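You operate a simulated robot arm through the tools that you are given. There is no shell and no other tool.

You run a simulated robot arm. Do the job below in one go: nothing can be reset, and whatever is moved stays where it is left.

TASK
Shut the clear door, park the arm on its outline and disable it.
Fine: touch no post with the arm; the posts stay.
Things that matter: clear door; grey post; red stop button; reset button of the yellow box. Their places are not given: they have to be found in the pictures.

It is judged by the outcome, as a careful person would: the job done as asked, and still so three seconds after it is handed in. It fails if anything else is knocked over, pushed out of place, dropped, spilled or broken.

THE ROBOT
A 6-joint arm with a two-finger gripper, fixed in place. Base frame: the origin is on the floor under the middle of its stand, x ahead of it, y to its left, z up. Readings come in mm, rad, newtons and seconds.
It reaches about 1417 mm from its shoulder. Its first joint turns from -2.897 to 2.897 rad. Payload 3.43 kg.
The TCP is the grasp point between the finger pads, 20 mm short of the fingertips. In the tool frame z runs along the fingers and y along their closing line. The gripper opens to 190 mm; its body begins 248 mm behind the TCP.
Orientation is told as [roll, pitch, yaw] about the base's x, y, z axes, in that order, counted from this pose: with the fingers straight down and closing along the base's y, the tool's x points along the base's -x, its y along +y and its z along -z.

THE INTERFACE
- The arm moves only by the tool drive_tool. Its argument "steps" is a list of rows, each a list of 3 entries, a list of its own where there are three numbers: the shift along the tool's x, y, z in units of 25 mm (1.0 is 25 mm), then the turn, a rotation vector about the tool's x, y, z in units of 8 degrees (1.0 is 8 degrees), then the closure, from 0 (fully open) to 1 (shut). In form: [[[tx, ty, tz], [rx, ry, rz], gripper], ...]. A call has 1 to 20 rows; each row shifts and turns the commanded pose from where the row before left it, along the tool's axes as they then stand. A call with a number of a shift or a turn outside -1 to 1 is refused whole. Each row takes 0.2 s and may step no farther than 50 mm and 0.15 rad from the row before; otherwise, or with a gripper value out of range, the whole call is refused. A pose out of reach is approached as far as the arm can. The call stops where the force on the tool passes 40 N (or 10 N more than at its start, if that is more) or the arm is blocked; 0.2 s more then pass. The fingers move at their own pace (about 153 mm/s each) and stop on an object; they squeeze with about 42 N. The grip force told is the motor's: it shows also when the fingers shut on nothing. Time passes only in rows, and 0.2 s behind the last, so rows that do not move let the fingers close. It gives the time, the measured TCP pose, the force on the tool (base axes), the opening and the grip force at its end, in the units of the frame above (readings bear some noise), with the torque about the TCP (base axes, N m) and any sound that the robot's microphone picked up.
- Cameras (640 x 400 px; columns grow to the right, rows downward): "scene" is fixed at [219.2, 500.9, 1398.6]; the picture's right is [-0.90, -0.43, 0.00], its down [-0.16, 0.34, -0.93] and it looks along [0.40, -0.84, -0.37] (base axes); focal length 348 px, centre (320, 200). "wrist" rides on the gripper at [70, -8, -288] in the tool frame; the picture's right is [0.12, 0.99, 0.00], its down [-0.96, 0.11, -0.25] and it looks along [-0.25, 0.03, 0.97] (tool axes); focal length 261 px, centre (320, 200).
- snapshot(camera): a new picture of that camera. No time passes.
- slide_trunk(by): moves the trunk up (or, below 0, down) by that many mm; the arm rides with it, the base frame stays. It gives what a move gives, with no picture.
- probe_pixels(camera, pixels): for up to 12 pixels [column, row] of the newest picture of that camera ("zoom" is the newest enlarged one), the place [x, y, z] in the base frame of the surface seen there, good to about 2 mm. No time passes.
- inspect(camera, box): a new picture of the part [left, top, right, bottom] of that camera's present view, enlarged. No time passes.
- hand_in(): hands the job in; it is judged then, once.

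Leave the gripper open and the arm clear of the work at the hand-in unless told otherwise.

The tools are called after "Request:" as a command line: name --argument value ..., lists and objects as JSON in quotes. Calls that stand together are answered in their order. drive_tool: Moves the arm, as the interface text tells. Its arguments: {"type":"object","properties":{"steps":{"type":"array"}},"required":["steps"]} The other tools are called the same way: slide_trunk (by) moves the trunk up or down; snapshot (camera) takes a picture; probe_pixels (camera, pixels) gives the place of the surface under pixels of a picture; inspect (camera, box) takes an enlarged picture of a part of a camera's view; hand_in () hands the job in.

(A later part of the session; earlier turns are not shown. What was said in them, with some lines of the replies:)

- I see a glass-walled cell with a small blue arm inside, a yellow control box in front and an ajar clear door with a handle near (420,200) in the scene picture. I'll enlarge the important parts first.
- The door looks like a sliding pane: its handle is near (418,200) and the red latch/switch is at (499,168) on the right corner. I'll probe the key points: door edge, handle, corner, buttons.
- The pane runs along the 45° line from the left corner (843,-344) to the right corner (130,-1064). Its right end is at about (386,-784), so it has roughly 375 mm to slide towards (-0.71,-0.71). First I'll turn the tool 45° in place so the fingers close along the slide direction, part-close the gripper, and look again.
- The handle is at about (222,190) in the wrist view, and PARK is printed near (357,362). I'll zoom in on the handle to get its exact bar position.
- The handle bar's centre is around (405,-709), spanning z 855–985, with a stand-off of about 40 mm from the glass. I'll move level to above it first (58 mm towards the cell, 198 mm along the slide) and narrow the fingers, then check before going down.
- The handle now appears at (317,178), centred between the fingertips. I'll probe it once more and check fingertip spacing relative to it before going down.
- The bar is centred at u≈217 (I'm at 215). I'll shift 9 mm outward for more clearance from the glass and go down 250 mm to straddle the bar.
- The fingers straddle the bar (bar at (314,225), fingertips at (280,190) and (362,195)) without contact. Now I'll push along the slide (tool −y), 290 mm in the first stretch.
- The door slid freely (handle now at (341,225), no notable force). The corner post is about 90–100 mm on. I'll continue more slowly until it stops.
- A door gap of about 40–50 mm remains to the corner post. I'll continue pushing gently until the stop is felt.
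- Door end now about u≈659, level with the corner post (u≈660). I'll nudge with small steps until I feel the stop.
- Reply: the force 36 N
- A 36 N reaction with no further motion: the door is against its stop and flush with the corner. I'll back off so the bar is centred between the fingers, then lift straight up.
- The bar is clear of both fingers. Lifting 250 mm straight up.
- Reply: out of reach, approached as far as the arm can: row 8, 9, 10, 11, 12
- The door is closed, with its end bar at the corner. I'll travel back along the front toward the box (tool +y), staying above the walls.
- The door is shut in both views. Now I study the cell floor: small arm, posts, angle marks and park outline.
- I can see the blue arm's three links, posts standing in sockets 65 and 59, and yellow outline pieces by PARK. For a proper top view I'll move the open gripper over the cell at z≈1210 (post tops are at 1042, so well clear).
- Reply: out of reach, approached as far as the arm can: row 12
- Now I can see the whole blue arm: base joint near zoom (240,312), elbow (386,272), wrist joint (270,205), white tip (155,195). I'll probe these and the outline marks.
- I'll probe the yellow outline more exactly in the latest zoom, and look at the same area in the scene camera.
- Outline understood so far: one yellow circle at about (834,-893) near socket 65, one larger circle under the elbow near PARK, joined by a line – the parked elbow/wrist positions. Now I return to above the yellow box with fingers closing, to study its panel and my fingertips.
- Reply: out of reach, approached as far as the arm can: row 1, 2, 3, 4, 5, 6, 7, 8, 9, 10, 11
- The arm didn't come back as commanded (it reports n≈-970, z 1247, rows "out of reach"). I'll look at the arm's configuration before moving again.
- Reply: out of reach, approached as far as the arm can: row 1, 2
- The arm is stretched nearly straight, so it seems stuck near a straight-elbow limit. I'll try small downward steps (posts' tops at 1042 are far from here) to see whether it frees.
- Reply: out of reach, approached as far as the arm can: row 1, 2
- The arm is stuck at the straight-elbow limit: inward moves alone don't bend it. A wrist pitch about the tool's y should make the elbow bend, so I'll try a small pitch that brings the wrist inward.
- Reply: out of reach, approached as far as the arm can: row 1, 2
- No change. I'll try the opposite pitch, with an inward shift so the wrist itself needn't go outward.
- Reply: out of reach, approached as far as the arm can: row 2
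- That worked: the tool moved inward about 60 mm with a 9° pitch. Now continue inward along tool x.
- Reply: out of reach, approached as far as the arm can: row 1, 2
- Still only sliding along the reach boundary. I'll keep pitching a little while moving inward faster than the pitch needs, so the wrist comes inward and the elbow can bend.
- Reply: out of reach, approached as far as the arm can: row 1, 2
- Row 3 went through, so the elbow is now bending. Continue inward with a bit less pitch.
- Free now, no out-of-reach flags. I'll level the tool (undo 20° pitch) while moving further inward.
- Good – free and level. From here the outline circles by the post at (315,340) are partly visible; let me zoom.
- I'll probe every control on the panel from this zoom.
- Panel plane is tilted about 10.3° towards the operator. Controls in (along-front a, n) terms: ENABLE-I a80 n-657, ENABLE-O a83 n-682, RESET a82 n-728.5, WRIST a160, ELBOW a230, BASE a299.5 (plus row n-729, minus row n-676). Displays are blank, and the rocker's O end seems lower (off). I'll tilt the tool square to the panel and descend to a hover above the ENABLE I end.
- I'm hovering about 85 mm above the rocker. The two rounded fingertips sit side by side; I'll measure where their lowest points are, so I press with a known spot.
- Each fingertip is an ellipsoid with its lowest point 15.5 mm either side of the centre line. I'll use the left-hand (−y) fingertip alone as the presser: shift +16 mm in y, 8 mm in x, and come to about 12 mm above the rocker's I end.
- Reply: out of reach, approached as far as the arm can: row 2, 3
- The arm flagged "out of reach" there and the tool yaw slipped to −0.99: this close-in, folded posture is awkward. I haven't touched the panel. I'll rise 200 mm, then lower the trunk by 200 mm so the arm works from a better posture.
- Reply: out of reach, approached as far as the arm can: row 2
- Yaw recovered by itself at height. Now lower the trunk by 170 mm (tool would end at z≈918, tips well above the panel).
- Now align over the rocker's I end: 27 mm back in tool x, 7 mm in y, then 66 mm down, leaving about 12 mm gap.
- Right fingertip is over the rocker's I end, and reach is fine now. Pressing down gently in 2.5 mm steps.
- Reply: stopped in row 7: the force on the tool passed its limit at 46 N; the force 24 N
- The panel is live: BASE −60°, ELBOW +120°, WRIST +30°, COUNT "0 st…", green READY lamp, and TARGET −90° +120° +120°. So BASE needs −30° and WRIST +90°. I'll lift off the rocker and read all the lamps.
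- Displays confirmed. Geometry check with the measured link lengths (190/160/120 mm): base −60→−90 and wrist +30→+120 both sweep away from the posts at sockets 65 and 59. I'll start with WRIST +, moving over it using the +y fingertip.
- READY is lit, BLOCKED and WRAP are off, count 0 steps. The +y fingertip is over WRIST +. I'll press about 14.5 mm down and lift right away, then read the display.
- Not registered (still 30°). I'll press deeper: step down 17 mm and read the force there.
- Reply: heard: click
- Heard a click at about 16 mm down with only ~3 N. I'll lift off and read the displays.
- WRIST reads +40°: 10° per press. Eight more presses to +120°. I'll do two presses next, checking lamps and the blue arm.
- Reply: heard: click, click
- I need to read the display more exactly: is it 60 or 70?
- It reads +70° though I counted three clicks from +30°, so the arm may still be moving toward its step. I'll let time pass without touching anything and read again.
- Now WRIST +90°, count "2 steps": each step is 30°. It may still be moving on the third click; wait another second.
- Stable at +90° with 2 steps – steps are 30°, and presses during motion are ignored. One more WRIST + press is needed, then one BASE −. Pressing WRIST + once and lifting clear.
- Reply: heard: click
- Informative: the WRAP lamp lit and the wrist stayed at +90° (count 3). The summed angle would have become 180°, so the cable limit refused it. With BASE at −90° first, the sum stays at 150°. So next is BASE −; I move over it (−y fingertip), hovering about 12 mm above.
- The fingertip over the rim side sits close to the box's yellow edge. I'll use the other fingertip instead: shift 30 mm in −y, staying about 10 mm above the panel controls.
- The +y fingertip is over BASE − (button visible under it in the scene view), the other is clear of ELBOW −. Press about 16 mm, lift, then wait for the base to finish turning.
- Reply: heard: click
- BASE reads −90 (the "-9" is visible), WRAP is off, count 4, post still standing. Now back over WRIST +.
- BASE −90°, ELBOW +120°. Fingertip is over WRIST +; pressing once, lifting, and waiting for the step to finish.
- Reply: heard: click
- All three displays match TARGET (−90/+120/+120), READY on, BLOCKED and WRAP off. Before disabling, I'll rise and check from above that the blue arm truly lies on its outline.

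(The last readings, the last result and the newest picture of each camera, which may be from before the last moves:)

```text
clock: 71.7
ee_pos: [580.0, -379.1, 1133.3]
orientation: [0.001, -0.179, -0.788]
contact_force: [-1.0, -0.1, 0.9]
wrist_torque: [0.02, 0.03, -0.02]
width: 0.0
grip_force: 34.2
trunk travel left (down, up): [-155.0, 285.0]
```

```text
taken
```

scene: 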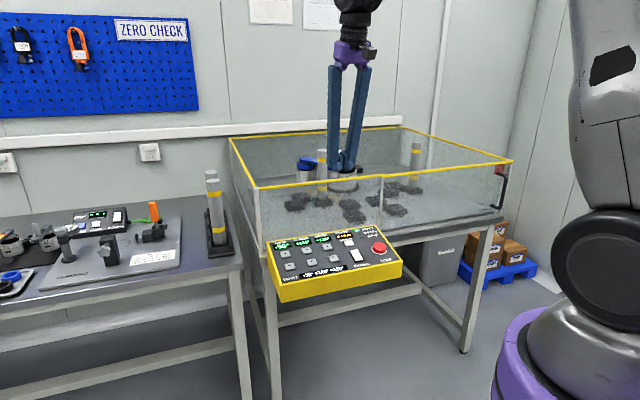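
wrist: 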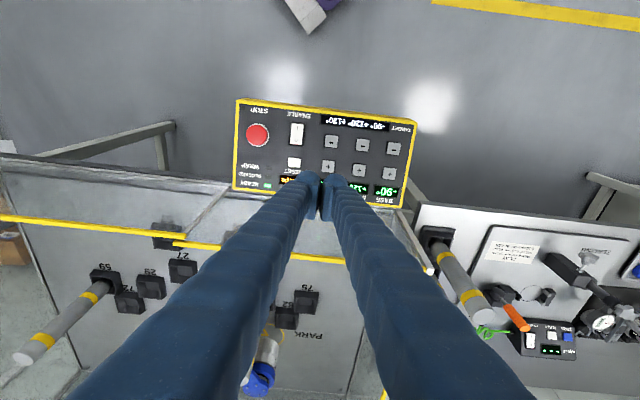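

The fingers hide the blue arm. I'll open the gripper and move so that the blue arm lies between the fingers (staying above the walls, well within reach).

Request:
drive_tool --steps '[[[-0.5, -0.9, -0.2], [0, 0, 0], 0.5], [[-0.5, -0.9, -0.2], [0, 0, 0], 0], [[-0.5, -0.9, -0.2], [0, 0, 0], 0], [[-0.5, -0.9, -0.2], [0, 0, 0], 0], [[-0.5, -0.9, 0], [0, 0, 0], 0], [[-0.5, -0.9, 0], [0, 0, 0], 0], [[-0.5, -0.9, 0], [0, 0, 0], 0], [[-0.5, -0.9, 0], [0, 0, 0], 0]]'

Request:
snapshot --camera "wrist"

Request:
snapshot --camera "scene"

```text
clock: 73.5
ee_pos: [519.8, -574.9, 1168.3]
orientation: [0.0, -0.179, -0.787]
contact_force: [-0.3, 0.0, -0.5]
wrist_torque: [-0.03, -0.02, -0.03]
width: 189.8
grip_force: 0.1
trunk travel left (down, up): [-155.0, 285.0]
```

```text
taken
```

wrist: 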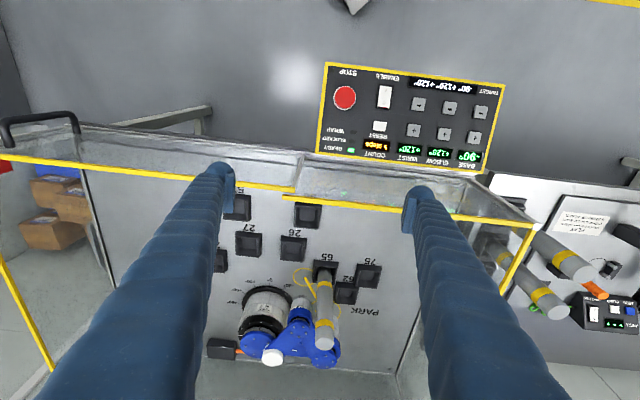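

```text
taken
```

scene: 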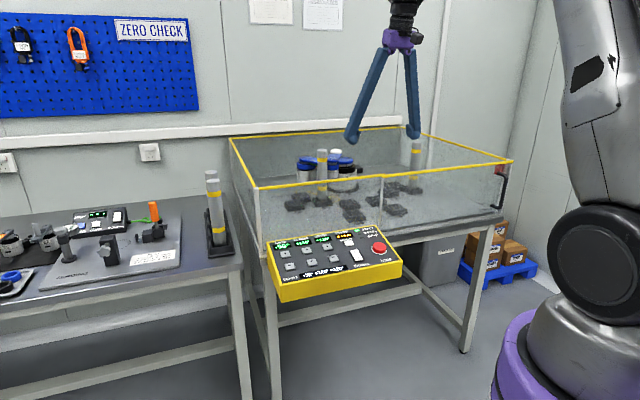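

Now the blue arm is visible between the fingers near (290,330). Zooming in on it and the outline.

Request:
inspect --camera "wrist" --box '[225, 265, 385, 375]'

Request:
probe_pixels --camera "wrist" --pixels '[[253, 343], [325, 349], [302, 312], [272, 358], [325, 345], [303, 284], [340, 305], [308, 287]]'

Request:
inspect --camera "scene" --box '[285, 145, 375, 210]'

```text
3.64 times, centred on (305, 320) of wrist
```

zoom: 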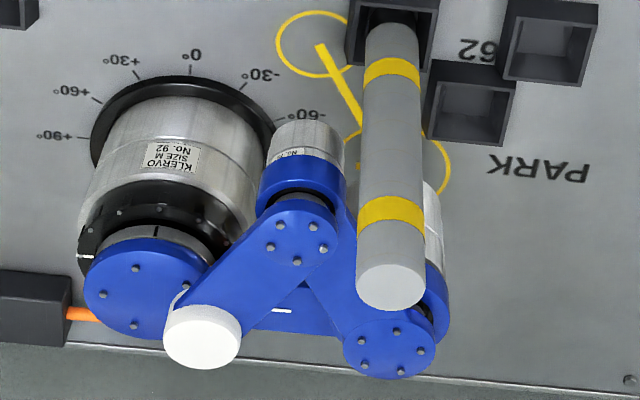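

```text
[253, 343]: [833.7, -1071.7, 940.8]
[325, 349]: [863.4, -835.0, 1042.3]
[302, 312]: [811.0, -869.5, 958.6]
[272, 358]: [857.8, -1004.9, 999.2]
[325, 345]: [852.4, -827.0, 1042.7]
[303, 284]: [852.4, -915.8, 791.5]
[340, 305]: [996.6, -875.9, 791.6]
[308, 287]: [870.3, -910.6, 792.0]
```

```text
6.15 times, centred on (330, 178) of scene
```

zoom: 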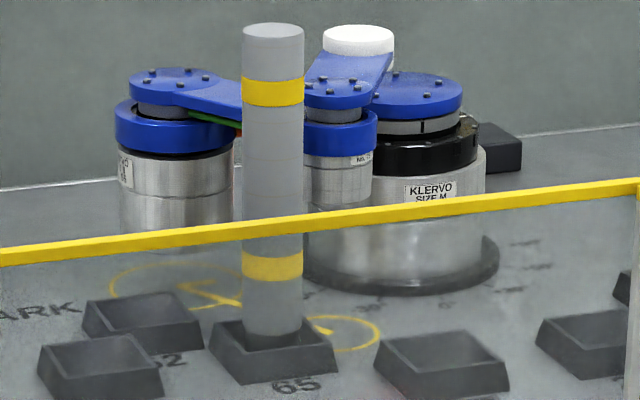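

Let me probe the arm's joints and more points on the outline's large circle, to compare positions.

Request:
probe_pixels --camera "wrist" --pixels '[[324, 360], [299, 331], [273, 357], [341, 309], [340, 304], [338, 301], [320, 300], [318, 303], [310, 292], [293, 279], [320, 282], [302, 271]]'

Request:
inspect --camera "wrist" --box '[290, 265, 350, 315]'

```text
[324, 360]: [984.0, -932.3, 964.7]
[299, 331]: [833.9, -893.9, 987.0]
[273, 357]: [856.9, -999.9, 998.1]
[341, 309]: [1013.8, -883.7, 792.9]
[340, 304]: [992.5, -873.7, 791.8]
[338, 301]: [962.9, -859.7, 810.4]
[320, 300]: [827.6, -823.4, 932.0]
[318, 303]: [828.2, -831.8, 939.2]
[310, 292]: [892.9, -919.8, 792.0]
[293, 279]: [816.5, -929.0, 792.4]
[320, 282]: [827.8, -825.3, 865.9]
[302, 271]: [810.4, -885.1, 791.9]
```

```text
8.00 times, centred on (320, 290) of wrist
```

zoom: 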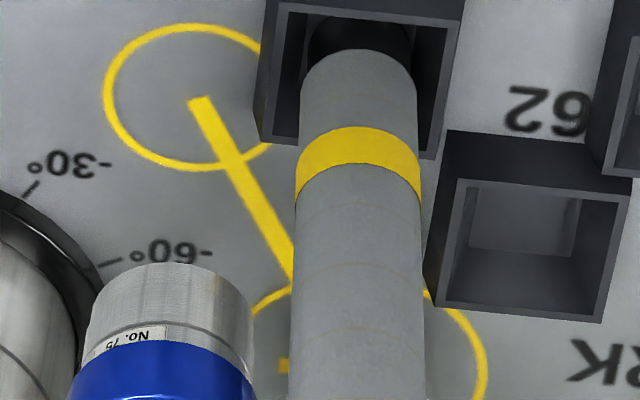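

The wrist joint sits at (833.9,−893.9), matching the outline circle centre (833.8,−893.2), and the elbow at (984,−932) is centred in the large circle. The arm is parked on its outline and both posts stand. Now I go back to the rocker's O end (−y fingertip), closing the gripper on the way, to switch ENABLE off.

Request:
drive_tool --steps '[[[0.98, 0.91, 0], [0, 0, 0], 0.3], [[0.98, 0.91, 0], [0, 0, 0], 0.7], [[0.98, 0.91, 0], [0, 0, 0], 1], [[0.98, 0.91, 0], [0, 0, 0], 1], [[0.98, 0.91, 0], [0, 0, 0], 1], [[0.98, 0.91, 0], [0, 0, 0], 1], [[0, 0, 0.91], [0, 0, 0], 1], [[0, 0, 0.91], [0, 0, 0], 1], [[0, 0, 0.91], [0, 0, 0], 1], [[0, 0, 0.91], [0, 0, 0], 1], [[0, 0, 0.91], [0, 0, 0], 1], [[0, 0, 0.91], [0, 0, 0], 1], [[0, 0, 0.91], [0, 0, 0], 1], [[0, 0, 0.91], [0, 0, 0], 1], [[0, 0, 0.91], [0, 0, 0], 1], [[0, 0, 0.91], [0, 0, 0], 1], [[0, 0, 0.91], [0, 0, 0], 1], [[0, 0, 0.91], [0, 0, 0], 1]]'

Request:
inspect --camera "scene" --box '[300, 200, 420, 290]'

Request:
inspect --camera "wrist" --box '[240, 130, 400, 230]'

```text
clock: 77.3
ee_pos: [547.1, -409.2, 874.1]
orientation: [0.0, -0.179, -0.789]
contact_force: [0.1, 0.4, 0.9]
wrist_torque: [-0.06, 0.0, -0.02]
width: 0.0
grip_force: 34.3
trunk travel left (down, up): [-155.0, 285.0]
```

```text
4.44 times, centred on (360, 245) of scene
```

zoom: 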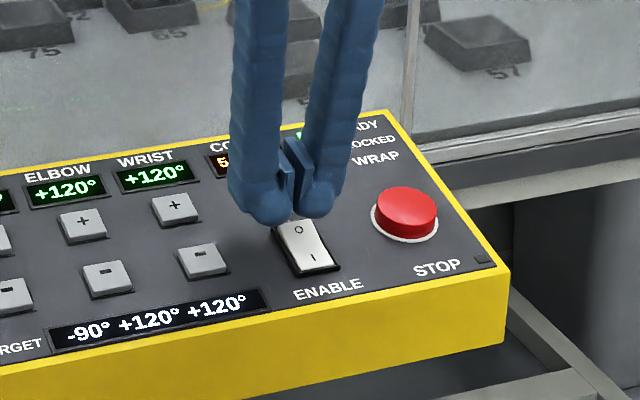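

```text
4.00 times, centred on (320, 180) of wrist
```

zoom: 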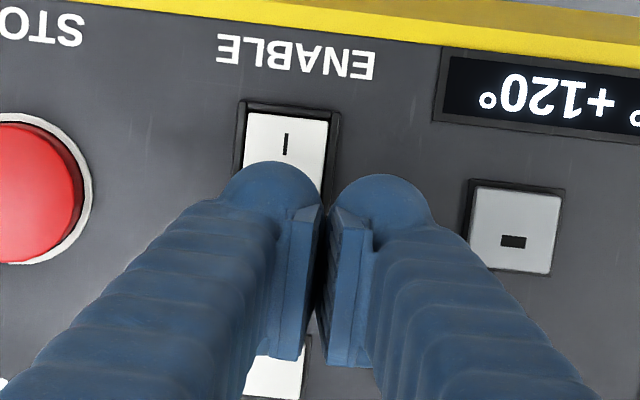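

The −y fingertip is above the O end. Pressing down: 20 mm quickly, then in 1.5–2 mm steps.

Request:
drive_tool --steps '[[[0, 0, 0.3], [0, 0, 0], 1], [[0, 0, 0.3], [0, 0, 0], 1], [[0, 0, 0.1], [0, 0, 0], 1], [[0, 0, 0.1], [0, 0, 0], 1], [[0, 0, 0.08], [0, 0, 0], 1], [[0, 0, 0.08], [0, 0, 0], 1], [[0, 0, 0.08], [0, 0, 0], 1]]'

Request:
inspect --camera "scene" --box '[260, 200, 420, 300]'

```text
clock: 78.9
ee_pos: [551.2, -412.8, 849.6]
orientation: [-0.002, -0.181, -0.787]
contact_force: [-0.9, 6.8, 13.6]
wrist_torque: [0.13, 0.19, -0.12]
width: 0.0
grip_force: 34.3
trunk travel left (down, up): [-155.0, 285.0]
```

```text
4.00 times, centred on (340, 250) of scene
```

zoom: 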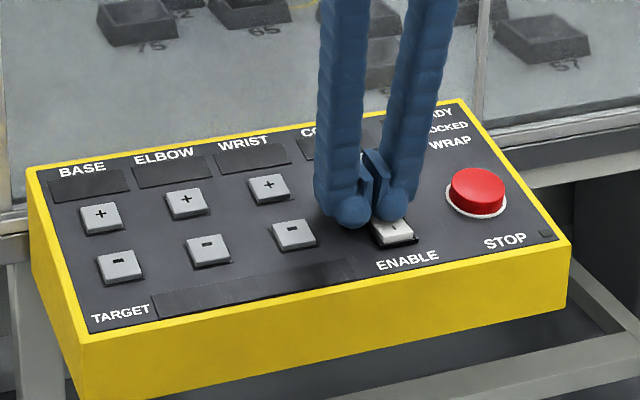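

All displays went dark: the small arm is disabled. I lift off along the tool axis and check that the switch stays off.

Request:
drive_tool --steps '[[[0, 0, -0.4], [0, 0, 0], 1], [[0, 0, -0.8], [0, 0, 0], 1], [[0, 0, -1], [0, 0, 0], 1], [[0, 0, -1], [0, 0, 0], 1], [[0, 0, -1], [0, 0, 0], 1], [[0, 0, -1], [0, 0, 0], 1], [[0, 0, -1], [0, 0, 0], 1], [[0, 0, -1], [0, 0, 0], 1], [[0, 0, -1], [0, 0, 0], 1]]'

Request:
snapshot --camera "scene"

Request:
inspect --camera "scene" --box '[260, 200, 420, 300]'

Request:
inspect --camera "scene" --box '[225, 120, 515, 260]'

```text
clock: 80.9
ee_pos: [525.7, -388.5, 1050.2]
orientation: [0.0, -0.18, -0.788]
contact_force: [-0.1, 0.1, -0.4]
wrist_torque: [0.01, -0.01, -0.01]
width: 0.2
grip_force: 34.3
trunk travel left (down, up): [-155.0, 285.0]
```

```text
taken
```

scene: 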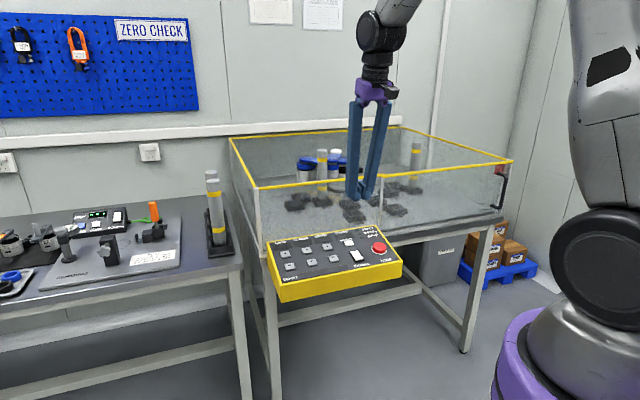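

```text
4.00 times, centred on (340, 250) of scene
```

zoom: 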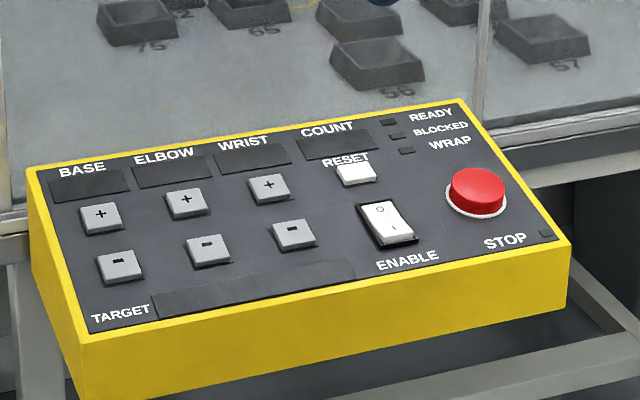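

```text
2.21 times, centred on (370, 190) of scene
```

zoom: 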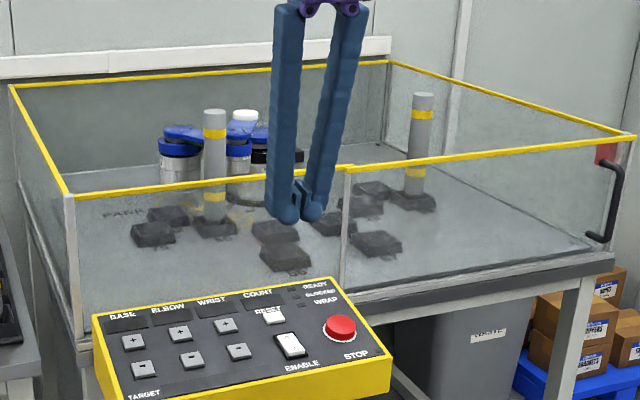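

The panel is dark, the rocker rests on O, both posts stand and the door handle is at the closed end. I'll retreat up and back with tool level and open the gripper, then check the door's closed edge.

Request:
drive_tool --steps '[[[0, 0, -1], [0, 0, 0], 0.8], [[0, 0, -1], [0, 0, 0], 0.5], [[0, 0, -1], [0, 0.32, 0], 0.2], [[0, 0, -1], [0, 0.32, 0], 0], [[0, 0, 0], [0, 0.32, 0], 0], [[0, 0, 0], [0, 0.32, 0], 0], [[0, 0, 0], [0, 0, 0], 0]]'

Request:
inspect --camera "scene" --box '[430, 130, 530, 220]'

Request:
snapshot --camera "scene"

Request:
snapshot --camera "wrist"

```text
clock: 82.5
ee_pos: [513.2, -374.7, 1149.3]
orientation: [-0.001, -0.001, -0.785]
contact_force: [-0.2, 0.4, 0.3]
wrist_torque: [0.05, -0.01, 0.03]
width: 189.8
grip_force: 0.1
trunk travel left (down, up): [-155.0, 285.0]
```

```text
4.44 times, centred on (480, 175) of scene
```

zoom: 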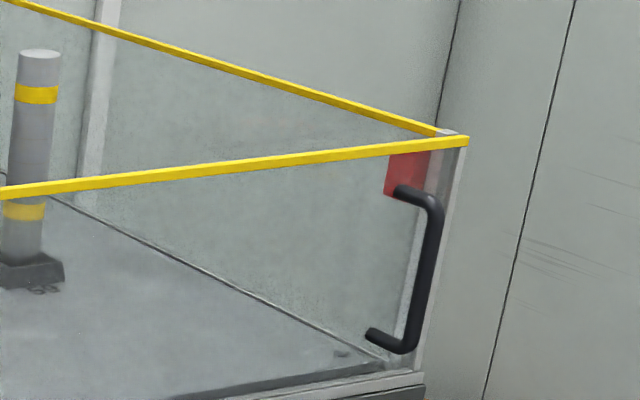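

```text
taken
```

scene: 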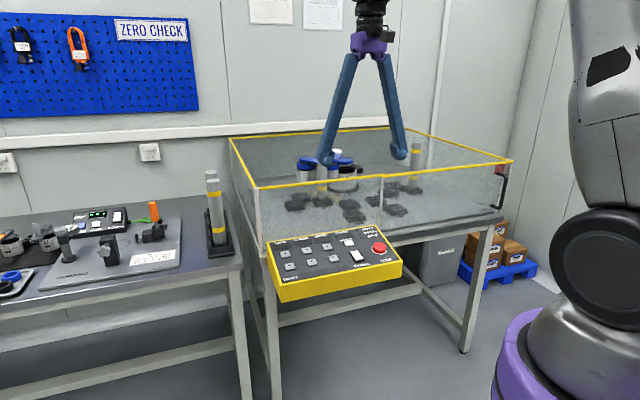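

```text
taken
```

wrist: 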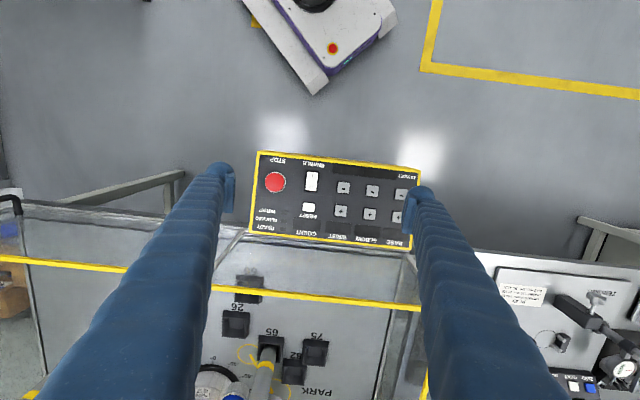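

The door is flush against the corner post over the red switch. The blue arm is on its outline with the power off (panel dark, rocker on O), both posts are standing, and my gripper is open and well above the box. Handing in.

Request:
hand_in

```text
The job is handed in.
```

The clear door is shut, the small blue arm is parked on its outline, and it is disabled. I've handed the job in.

- **Door:** I slid it shut until it hit its end stop at the corner post. It was still flush there in the last picture.
- **Parking:** With the panel switched on, I jogged the arm to the displayed target: BASE −90°, ELBOW +120°, WRIST +120°. From above, its wrist and elbow joints sat on the outline circles to within about 2 mm.
- **Refused step:** One WRIST + press was refused and lit the WRAP lamp. Turning BASE to −90° first cleared the lamp, and the wrist step then went through.
- **Disabled:** I set the ENABLE switch to O, and all displays and lamps went dark. I didn't press the red stop button or RESET.
- **Posts:** Both posts in the cell are still standing in their sockets, and I saw no contact with them.

My gripper is open and well above the yellow box.
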